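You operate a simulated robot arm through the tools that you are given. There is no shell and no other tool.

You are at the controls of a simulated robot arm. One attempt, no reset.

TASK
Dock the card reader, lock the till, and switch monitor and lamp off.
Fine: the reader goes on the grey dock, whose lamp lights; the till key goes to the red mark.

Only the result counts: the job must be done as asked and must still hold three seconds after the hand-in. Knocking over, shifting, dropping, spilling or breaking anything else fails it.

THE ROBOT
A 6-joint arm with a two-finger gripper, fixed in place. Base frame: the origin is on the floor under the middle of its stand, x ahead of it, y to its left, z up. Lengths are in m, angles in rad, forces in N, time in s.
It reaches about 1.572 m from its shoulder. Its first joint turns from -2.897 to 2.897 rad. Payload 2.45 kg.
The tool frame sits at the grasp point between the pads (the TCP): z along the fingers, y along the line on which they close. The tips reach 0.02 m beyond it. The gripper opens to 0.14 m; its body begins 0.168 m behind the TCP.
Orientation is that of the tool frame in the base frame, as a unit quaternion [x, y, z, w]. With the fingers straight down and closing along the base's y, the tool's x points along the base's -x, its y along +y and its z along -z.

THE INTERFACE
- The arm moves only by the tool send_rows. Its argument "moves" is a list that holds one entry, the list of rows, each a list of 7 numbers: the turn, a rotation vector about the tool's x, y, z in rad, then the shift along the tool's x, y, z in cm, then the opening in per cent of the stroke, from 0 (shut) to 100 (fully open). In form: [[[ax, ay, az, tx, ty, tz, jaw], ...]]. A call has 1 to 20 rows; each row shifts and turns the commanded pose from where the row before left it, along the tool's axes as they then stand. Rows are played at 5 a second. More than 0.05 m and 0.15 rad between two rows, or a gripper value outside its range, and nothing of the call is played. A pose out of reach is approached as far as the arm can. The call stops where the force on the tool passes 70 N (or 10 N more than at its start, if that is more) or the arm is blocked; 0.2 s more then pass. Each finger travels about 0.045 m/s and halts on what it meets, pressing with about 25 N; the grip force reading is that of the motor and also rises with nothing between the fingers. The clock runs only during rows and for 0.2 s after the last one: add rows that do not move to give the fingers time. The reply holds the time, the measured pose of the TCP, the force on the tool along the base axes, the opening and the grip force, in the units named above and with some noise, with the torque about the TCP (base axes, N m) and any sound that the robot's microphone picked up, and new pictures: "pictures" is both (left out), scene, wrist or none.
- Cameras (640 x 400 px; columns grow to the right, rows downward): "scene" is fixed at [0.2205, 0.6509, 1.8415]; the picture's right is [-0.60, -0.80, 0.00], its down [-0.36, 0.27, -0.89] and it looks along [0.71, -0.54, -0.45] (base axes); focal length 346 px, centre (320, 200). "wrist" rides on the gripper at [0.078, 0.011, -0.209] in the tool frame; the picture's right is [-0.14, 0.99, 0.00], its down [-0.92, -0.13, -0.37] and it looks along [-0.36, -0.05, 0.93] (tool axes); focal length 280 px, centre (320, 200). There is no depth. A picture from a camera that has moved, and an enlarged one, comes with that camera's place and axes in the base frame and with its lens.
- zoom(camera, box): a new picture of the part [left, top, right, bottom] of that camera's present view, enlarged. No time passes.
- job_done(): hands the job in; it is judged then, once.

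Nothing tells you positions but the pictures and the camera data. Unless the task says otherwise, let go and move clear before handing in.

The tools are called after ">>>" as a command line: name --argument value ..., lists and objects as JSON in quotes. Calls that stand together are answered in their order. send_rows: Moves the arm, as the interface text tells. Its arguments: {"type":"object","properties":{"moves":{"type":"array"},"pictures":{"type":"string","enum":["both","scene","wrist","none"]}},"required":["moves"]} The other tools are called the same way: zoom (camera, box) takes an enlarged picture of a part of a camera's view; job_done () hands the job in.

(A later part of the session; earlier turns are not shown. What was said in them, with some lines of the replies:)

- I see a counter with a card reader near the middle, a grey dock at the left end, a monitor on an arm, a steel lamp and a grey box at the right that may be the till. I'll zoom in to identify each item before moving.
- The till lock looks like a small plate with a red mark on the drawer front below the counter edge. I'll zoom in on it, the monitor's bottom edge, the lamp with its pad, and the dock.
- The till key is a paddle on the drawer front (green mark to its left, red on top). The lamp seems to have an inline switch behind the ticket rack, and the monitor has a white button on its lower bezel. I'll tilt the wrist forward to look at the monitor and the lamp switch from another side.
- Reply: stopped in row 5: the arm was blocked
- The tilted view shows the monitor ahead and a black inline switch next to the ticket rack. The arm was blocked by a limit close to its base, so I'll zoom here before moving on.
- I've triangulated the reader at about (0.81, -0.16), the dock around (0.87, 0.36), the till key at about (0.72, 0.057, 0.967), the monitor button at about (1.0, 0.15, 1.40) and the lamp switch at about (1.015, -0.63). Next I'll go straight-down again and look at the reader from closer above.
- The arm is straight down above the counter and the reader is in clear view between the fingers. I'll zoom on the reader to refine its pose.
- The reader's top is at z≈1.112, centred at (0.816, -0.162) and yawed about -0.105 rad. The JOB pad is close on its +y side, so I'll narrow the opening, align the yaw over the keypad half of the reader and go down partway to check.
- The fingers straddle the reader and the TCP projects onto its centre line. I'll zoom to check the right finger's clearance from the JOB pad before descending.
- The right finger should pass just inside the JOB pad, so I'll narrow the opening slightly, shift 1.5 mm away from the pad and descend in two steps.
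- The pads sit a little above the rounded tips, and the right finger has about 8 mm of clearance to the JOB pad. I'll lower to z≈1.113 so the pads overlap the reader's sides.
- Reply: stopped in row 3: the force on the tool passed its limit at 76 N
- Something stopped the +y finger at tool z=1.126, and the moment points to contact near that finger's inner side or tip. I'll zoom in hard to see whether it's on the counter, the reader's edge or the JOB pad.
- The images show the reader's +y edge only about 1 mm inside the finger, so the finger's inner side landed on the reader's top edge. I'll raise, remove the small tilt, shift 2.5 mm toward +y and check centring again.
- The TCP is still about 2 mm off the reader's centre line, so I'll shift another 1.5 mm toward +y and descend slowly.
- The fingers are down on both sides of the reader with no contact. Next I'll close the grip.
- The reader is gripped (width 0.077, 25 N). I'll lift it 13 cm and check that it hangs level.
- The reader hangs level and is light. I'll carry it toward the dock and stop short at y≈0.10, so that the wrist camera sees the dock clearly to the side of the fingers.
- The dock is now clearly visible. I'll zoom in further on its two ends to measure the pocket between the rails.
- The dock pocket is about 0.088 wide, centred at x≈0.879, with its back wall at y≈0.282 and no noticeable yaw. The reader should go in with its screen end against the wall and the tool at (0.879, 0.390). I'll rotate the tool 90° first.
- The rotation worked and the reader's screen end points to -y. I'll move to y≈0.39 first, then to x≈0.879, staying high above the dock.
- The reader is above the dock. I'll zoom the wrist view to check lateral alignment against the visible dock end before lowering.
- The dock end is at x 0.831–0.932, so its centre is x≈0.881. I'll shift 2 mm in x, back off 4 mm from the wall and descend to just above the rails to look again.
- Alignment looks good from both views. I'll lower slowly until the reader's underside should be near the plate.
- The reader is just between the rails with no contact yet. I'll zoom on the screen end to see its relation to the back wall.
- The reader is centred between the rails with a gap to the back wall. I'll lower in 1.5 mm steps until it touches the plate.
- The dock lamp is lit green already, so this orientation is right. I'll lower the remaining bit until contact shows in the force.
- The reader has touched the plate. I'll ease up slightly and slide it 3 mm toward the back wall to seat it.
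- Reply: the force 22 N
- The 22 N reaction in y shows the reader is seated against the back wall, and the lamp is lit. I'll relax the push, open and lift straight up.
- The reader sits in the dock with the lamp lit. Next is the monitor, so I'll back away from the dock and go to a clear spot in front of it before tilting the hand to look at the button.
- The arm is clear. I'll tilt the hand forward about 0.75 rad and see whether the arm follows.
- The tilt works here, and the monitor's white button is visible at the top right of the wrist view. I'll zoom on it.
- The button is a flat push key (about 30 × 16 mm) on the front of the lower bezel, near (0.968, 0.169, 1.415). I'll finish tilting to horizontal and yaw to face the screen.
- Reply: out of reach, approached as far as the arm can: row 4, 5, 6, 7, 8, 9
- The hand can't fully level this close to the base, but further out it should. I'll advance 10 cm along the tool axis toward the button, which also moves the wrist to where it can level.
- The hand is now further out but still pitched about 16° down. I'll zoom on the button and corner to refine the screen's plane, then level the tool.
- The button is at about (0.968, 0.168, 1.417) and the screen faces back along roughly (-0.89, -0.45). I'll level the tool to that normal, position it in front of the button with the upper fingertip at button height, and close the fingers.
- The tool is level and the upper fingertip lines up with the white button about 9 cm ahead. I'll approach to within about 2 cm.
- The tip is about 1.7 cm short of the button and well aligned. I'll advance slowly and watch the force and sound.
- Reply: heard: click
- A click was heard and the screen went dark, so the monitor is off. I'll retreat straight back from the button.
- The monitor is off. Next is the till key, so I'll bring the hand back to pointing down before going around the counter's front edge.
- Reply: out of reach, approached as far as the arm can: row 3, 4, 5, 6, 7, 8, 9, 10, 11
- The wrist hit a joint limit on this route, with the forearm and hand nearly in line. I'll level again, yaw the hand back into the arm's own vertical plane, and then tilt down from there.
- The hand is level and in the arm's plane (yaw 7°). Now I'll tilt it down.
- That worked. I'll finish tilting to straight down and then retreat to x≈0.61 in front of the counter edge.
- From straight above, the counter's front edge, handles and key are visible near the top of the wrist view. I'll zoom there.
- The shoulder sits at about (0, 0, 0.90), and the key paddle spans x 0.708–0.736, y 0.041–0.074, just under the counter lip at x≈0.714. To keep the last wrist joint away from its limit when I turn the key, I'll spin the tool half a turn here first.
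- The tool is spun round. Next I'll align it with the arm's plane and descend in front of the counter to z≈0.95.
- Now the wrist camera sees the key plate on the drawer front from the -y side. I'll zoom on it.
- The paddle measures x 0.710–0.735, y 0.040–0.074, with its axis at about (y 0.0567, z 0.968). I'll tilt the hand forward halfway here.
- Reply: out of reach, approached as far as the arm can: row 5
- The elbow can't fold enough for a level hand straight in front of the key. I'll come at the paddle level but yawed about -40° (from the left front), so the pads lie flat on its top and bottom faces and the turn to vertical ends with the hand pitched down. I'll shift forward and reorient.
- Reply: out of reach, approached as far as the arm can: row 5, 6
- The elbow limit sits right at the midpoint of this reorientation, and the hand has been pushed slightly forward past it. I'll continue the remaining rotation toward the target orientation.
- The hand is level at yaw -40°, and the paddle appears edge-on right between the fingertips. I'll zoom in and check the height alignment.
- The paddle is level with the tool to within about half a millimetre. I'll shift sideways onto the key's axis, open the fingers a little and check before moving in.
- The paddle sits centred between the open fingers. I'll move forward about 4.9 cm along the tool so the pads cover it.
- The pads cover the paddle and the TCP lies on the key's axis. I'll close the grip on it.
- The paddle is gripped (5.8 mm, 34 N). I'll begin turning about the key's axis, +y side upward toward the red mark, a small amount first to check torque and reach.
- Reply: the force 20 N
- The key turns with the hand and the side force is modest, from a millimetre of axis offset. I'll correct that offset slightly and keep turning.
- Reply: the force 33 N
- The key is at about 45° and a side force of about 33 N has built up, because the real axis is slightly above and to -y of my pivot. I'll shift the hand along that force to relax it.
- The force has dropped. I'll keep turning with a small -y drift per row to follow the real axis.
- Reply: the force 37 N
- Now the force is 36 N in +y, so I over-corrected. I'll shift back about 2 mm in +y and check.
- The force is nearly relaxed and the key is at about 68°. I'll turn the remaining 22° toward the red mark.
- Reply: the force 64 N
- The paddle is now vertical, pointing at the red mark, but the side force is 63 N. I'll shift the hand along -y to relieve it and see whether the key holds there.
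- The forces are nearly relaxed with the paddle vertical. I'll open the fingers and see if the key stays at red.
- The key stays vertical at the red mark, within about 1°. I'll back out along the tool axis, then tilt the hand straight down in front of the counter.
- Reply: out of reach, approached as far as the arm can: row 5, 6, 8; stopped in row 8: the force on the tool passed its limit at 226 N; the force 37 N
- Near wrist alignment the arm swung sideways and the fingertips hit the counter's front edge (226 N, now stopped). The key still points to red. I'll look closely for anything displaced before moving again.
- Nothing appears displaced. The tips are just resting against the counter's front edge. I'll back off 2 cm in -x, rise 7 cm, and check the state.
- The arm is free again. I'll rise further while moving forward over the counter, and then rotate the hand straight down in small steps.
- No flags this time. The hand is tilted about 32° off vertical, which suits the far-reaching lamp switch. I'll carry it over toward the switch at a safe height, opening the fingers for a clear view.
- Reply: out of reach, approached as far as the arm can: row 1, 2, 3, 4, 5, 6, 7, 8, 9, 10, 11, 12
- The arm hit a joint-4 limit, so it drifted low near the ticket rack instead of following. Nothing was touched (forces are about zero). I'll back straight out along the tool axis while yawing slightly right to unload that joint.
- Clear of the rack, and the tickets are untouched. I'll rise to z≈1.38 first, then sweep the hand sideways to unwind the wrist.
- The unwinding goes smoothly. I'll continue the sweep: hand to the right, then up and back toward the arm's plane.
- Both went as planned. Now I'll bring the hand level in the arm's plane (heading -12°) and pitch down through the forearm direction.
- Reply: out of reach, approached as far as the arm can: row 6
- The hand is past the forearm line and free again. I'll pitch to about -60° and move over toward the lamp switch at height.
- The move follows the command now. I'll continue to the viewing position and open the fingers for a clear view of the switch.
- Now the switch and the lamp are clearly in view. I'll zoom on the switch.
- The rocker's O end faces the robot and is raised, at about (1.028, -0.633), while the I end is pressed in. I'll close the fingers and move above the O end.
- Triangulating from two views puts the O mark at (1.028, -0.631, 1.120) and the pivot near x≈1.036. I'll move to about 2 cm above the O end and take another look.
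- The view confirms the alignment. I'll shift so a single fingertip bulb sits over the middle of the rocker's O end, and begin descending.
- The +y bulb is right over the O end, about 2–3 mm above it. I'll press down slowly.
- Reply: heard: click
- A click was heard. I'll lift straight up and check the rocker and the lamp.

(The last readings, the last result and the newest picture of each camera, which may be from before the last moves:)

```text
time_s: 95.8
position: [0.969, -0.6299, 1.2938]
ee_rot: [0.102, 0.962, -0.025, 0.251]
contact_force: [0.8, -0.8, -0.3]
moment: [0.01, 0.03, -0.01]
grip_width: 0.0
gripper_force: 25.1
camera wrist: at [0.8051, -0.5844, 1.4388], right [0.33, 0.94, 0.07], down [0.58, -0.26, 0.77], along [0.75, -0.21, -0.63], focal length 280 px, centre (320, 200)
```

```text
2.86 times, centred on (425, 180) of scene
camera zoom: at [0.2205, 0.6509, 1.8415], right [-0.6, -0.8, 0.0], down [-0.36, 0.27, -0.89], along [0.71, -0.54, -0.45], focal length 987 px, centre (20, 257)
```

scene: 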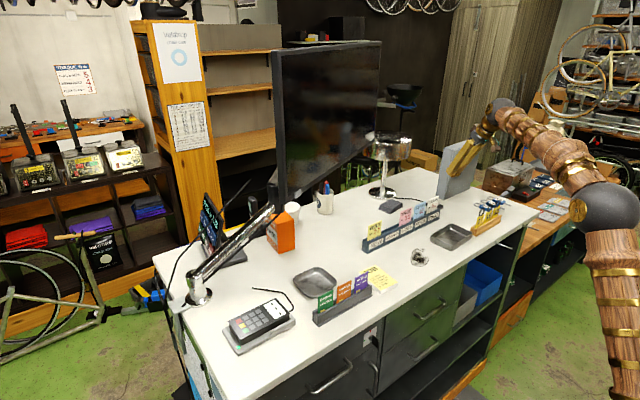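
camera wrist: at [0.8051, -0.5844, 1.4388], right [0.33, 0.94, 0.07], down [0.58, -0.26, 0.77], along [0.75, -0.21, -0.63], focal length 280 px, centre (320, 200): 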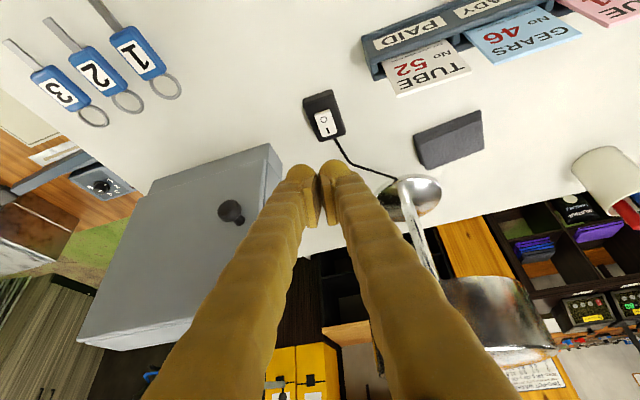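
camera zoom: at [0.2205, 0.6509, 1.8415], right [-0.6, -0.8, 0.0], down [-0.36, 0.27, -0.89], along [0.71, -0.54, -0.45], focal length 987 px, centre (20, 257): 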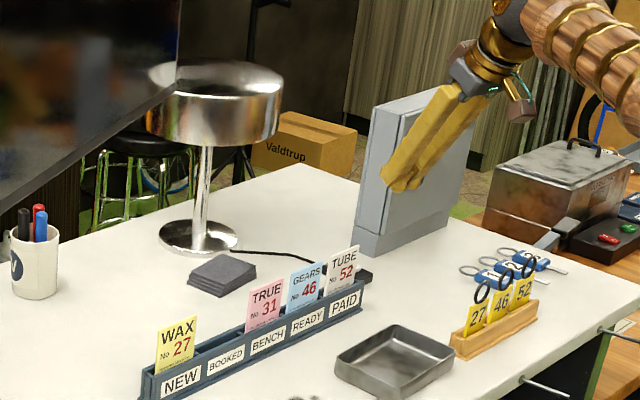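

The rocker now has its O end pressed in. I'll zoom on the lamp itself to confirm it's dark, and check the other items.

>>> zoom --camera "wrist" --box '[370, 150, 570, 370]'

>>> zoom --camera "scene" --box '[355, 125, 455, 215]'

>>> zoom --camera "scene" --box '[340, 310, 400, 350]'

>>> zoom --camera "scene" --box '[150, 180, 350, 360]'

```text
1.82 times, centred on (470, 260) of wrist
camera zoom: at [0.8051, -0.5844, 1.4388], right [0.33, 0.94, 0.07], down [0.58, -0.26, 0.77], along [0.75, -0.21, -0.63], focal length 510 px, centre (47, 91)
```

zoom: 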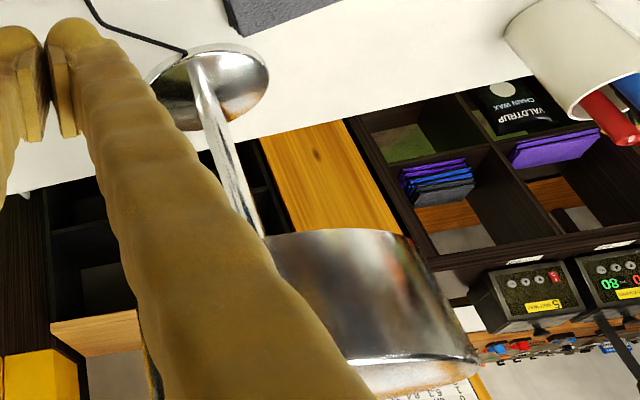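

```text
4.44 times, centred on (405, 170) of scene
camera zoom: at [0.2205, 0.6509, 1.8415], right [-0.6, -0.8, 0.0], down [-0.36, 0.27, -0.89], along [0.71, -0.54, -0.45], focal length 1536 px, centre (-58, 333)
```

zoom: 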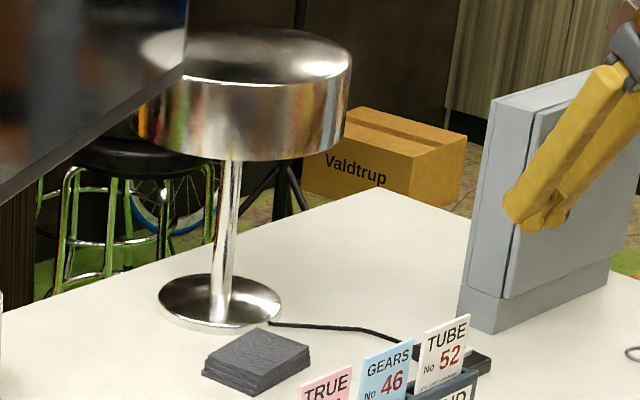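

```text
10.00 times, centred on (370, 330) of scene
camera zoom: at [0.2205, 0.6509, 1.8415], right [-0.6, -0.8, 0.0], down [-0.36, 0.27, -0.89], along [0.71, -0.54, -0.45], focal length 3456 px, centre (-180, -1100)
```

zoom: 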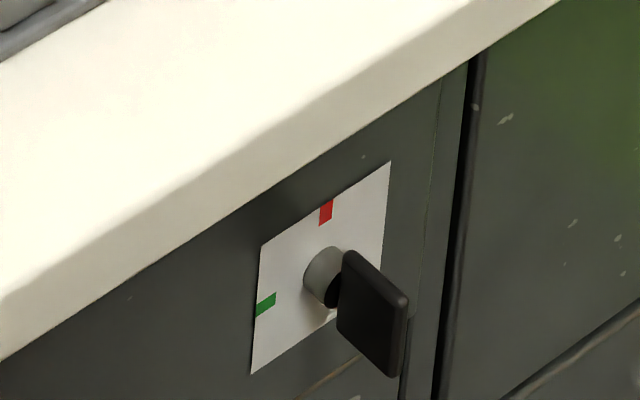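

```text
2.22 times, centred on (250, 270) of scene
camera zoom: at [0.2205, 0.6509, 1.8415], right [-0.6, -0.8, 0.0], down [-0.36, 0.27, -0.89], along [0.71, -0.54, -0.45], focal length 768 px, centre (476, 44)
```

zoom: 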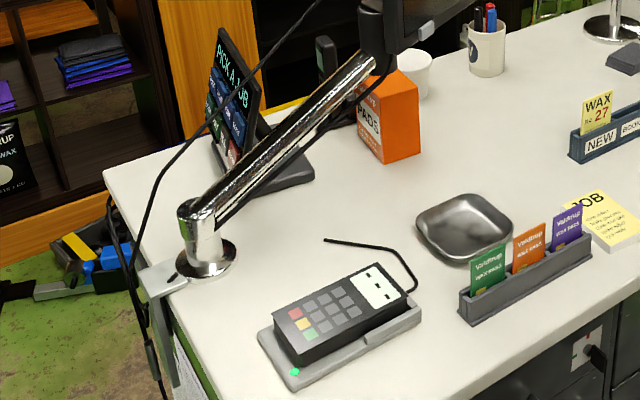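

All four states look right: the reader is docked with its lamp lit, the key is vertical at red, the monitor is dark and the rocker is on O. I'll retreat a bit further and take a final look.

>>> send_rows --moves '[[[0, 0, 0, 0, 0, -3.0, 0], [0, 0, 0, 0, 0, -3.0, 0], [0, 0, 0, 0, 0, 0, 0], [0, 0, 0, 0, 0, 0, 0], [0, 0, 0, 0, 0, 0, 0]]]' --pictures "both"

>>> zoom --camera "scene" --box '[220, 280, 310, 350]'

>>> zoom --camera "wrist" --box '[290, 80, 370, 160]'

>>> zoom --camera "scene" --box '[340, 170, 520, 300]'

```text
time_s: 97.0
position: [0.9393, -0.6222, 1.3464]
ee_rot: [0.102, 0.962, -0.026, 0.251]
contact_force: [1.1, 0.2, -0.3]
moment: [-0.01, -0.01, -0.03]
grip_width: 0.0002
gripper_force: 25.0
camera wrist: at [0.7752, -0.5772, 1.4914], right [0.33, 0.94, 0.07], down [0.58, -0.26, 0.77], along [0.75, -0.21, -0.63], focal length 280 px, centre (320, 200)
```

scene: 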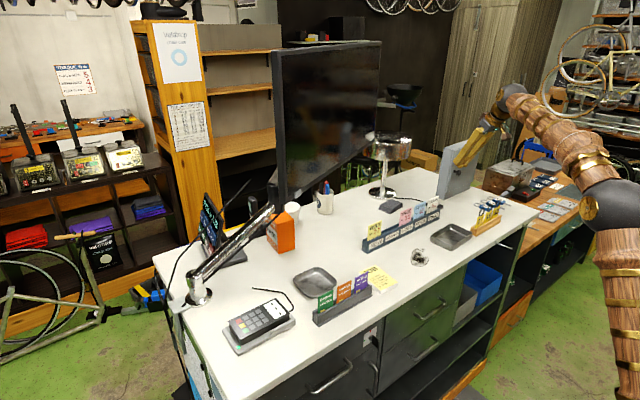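
wrist: 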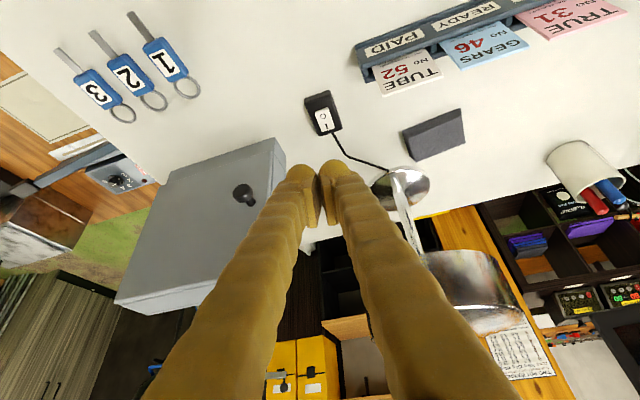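

```text
5.71 times, centred on (265, 315) of scene
camera zoom: at [0.2205, 0.6509, 1.8415], right [-0.6, -0.8, 0.0], down [-0.36, 0.27, -0.89], along [0.71, -0.54, -0.45], focal length 1975 px, centre (634, -457)
```

zoom: 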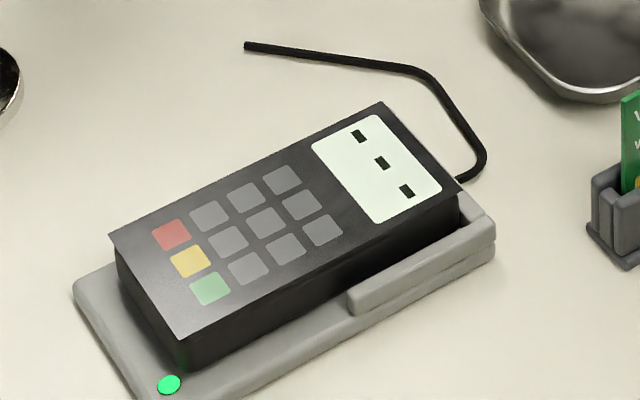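

```text
5.00 times, centred on (330, 120) of wrist
camera zoom: at [0.7752, -0.5772, 1.4914], right [0.33, 0.94, 0.07], down [0.58, -0.26, 0.77], along [0.75, -0.21, -0.63], focal length 1402 px, centre (270, 600)
```

zoom: 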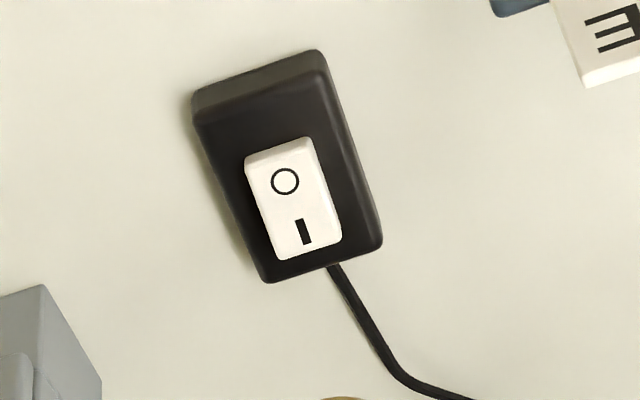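

```text
3.08 times, centred on (430, 235) of scene
camera zoom: at [0.2205, 0.6509, 1.8415], right [-0.6, -0.8, 0.0], down [-0.36, 0.27, -0.89], along [0.71, -0.54, -0.45], focal length 1063 px, centre (-18, 92)
```

zoom: 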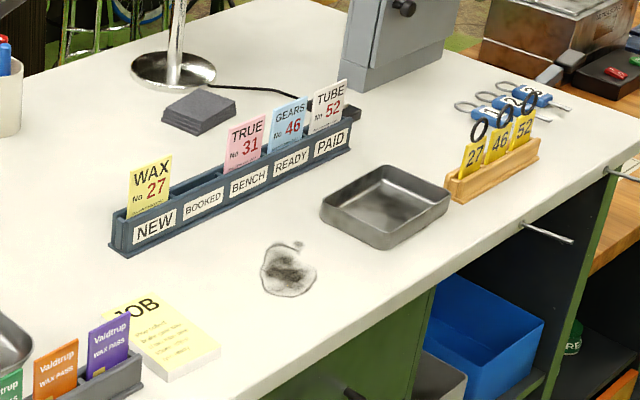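

The final check shows the reader docked with its green lamp lit, the till key at the red mark, the monitor dark and the lamp's rocker pressed to O. Everything else is in its place and the arm is clear, so I'm handing the job in.

>>> job_done

```text
The job is handed in.
```

I finished all four parts and handed the job in. I have not seen the judge's result.

- **Card reader:** it sits on the grey dock against the back wall, and the dock lamp is lit green.
- **Till key:** the paddle points to the red mark, within about 1° by my measurement. It stayed there after I let go.
- **Monitor:** I pressed its button once, heard a click, and the screen went dark.
- **Lamp:** I pressed the rocker to O and heard a click. I couldn't see the bulb itself, so I'm judging it off by the switch position.

Two things went wrong on the way:

- **Reader:** on my first try to grip it, a finger came down on its top edge (76 N). I re-centred and picked it up cleanly.
- **Counter edge:** after turning the key, the wrist swung near a joint limit and the fingertips hit the counter's front edge (226 N). I stopped, checked the pictures, and saw nothing moved or damaged.

In the last pictures everything else looked in its original place, and the arm was clear of the counter.
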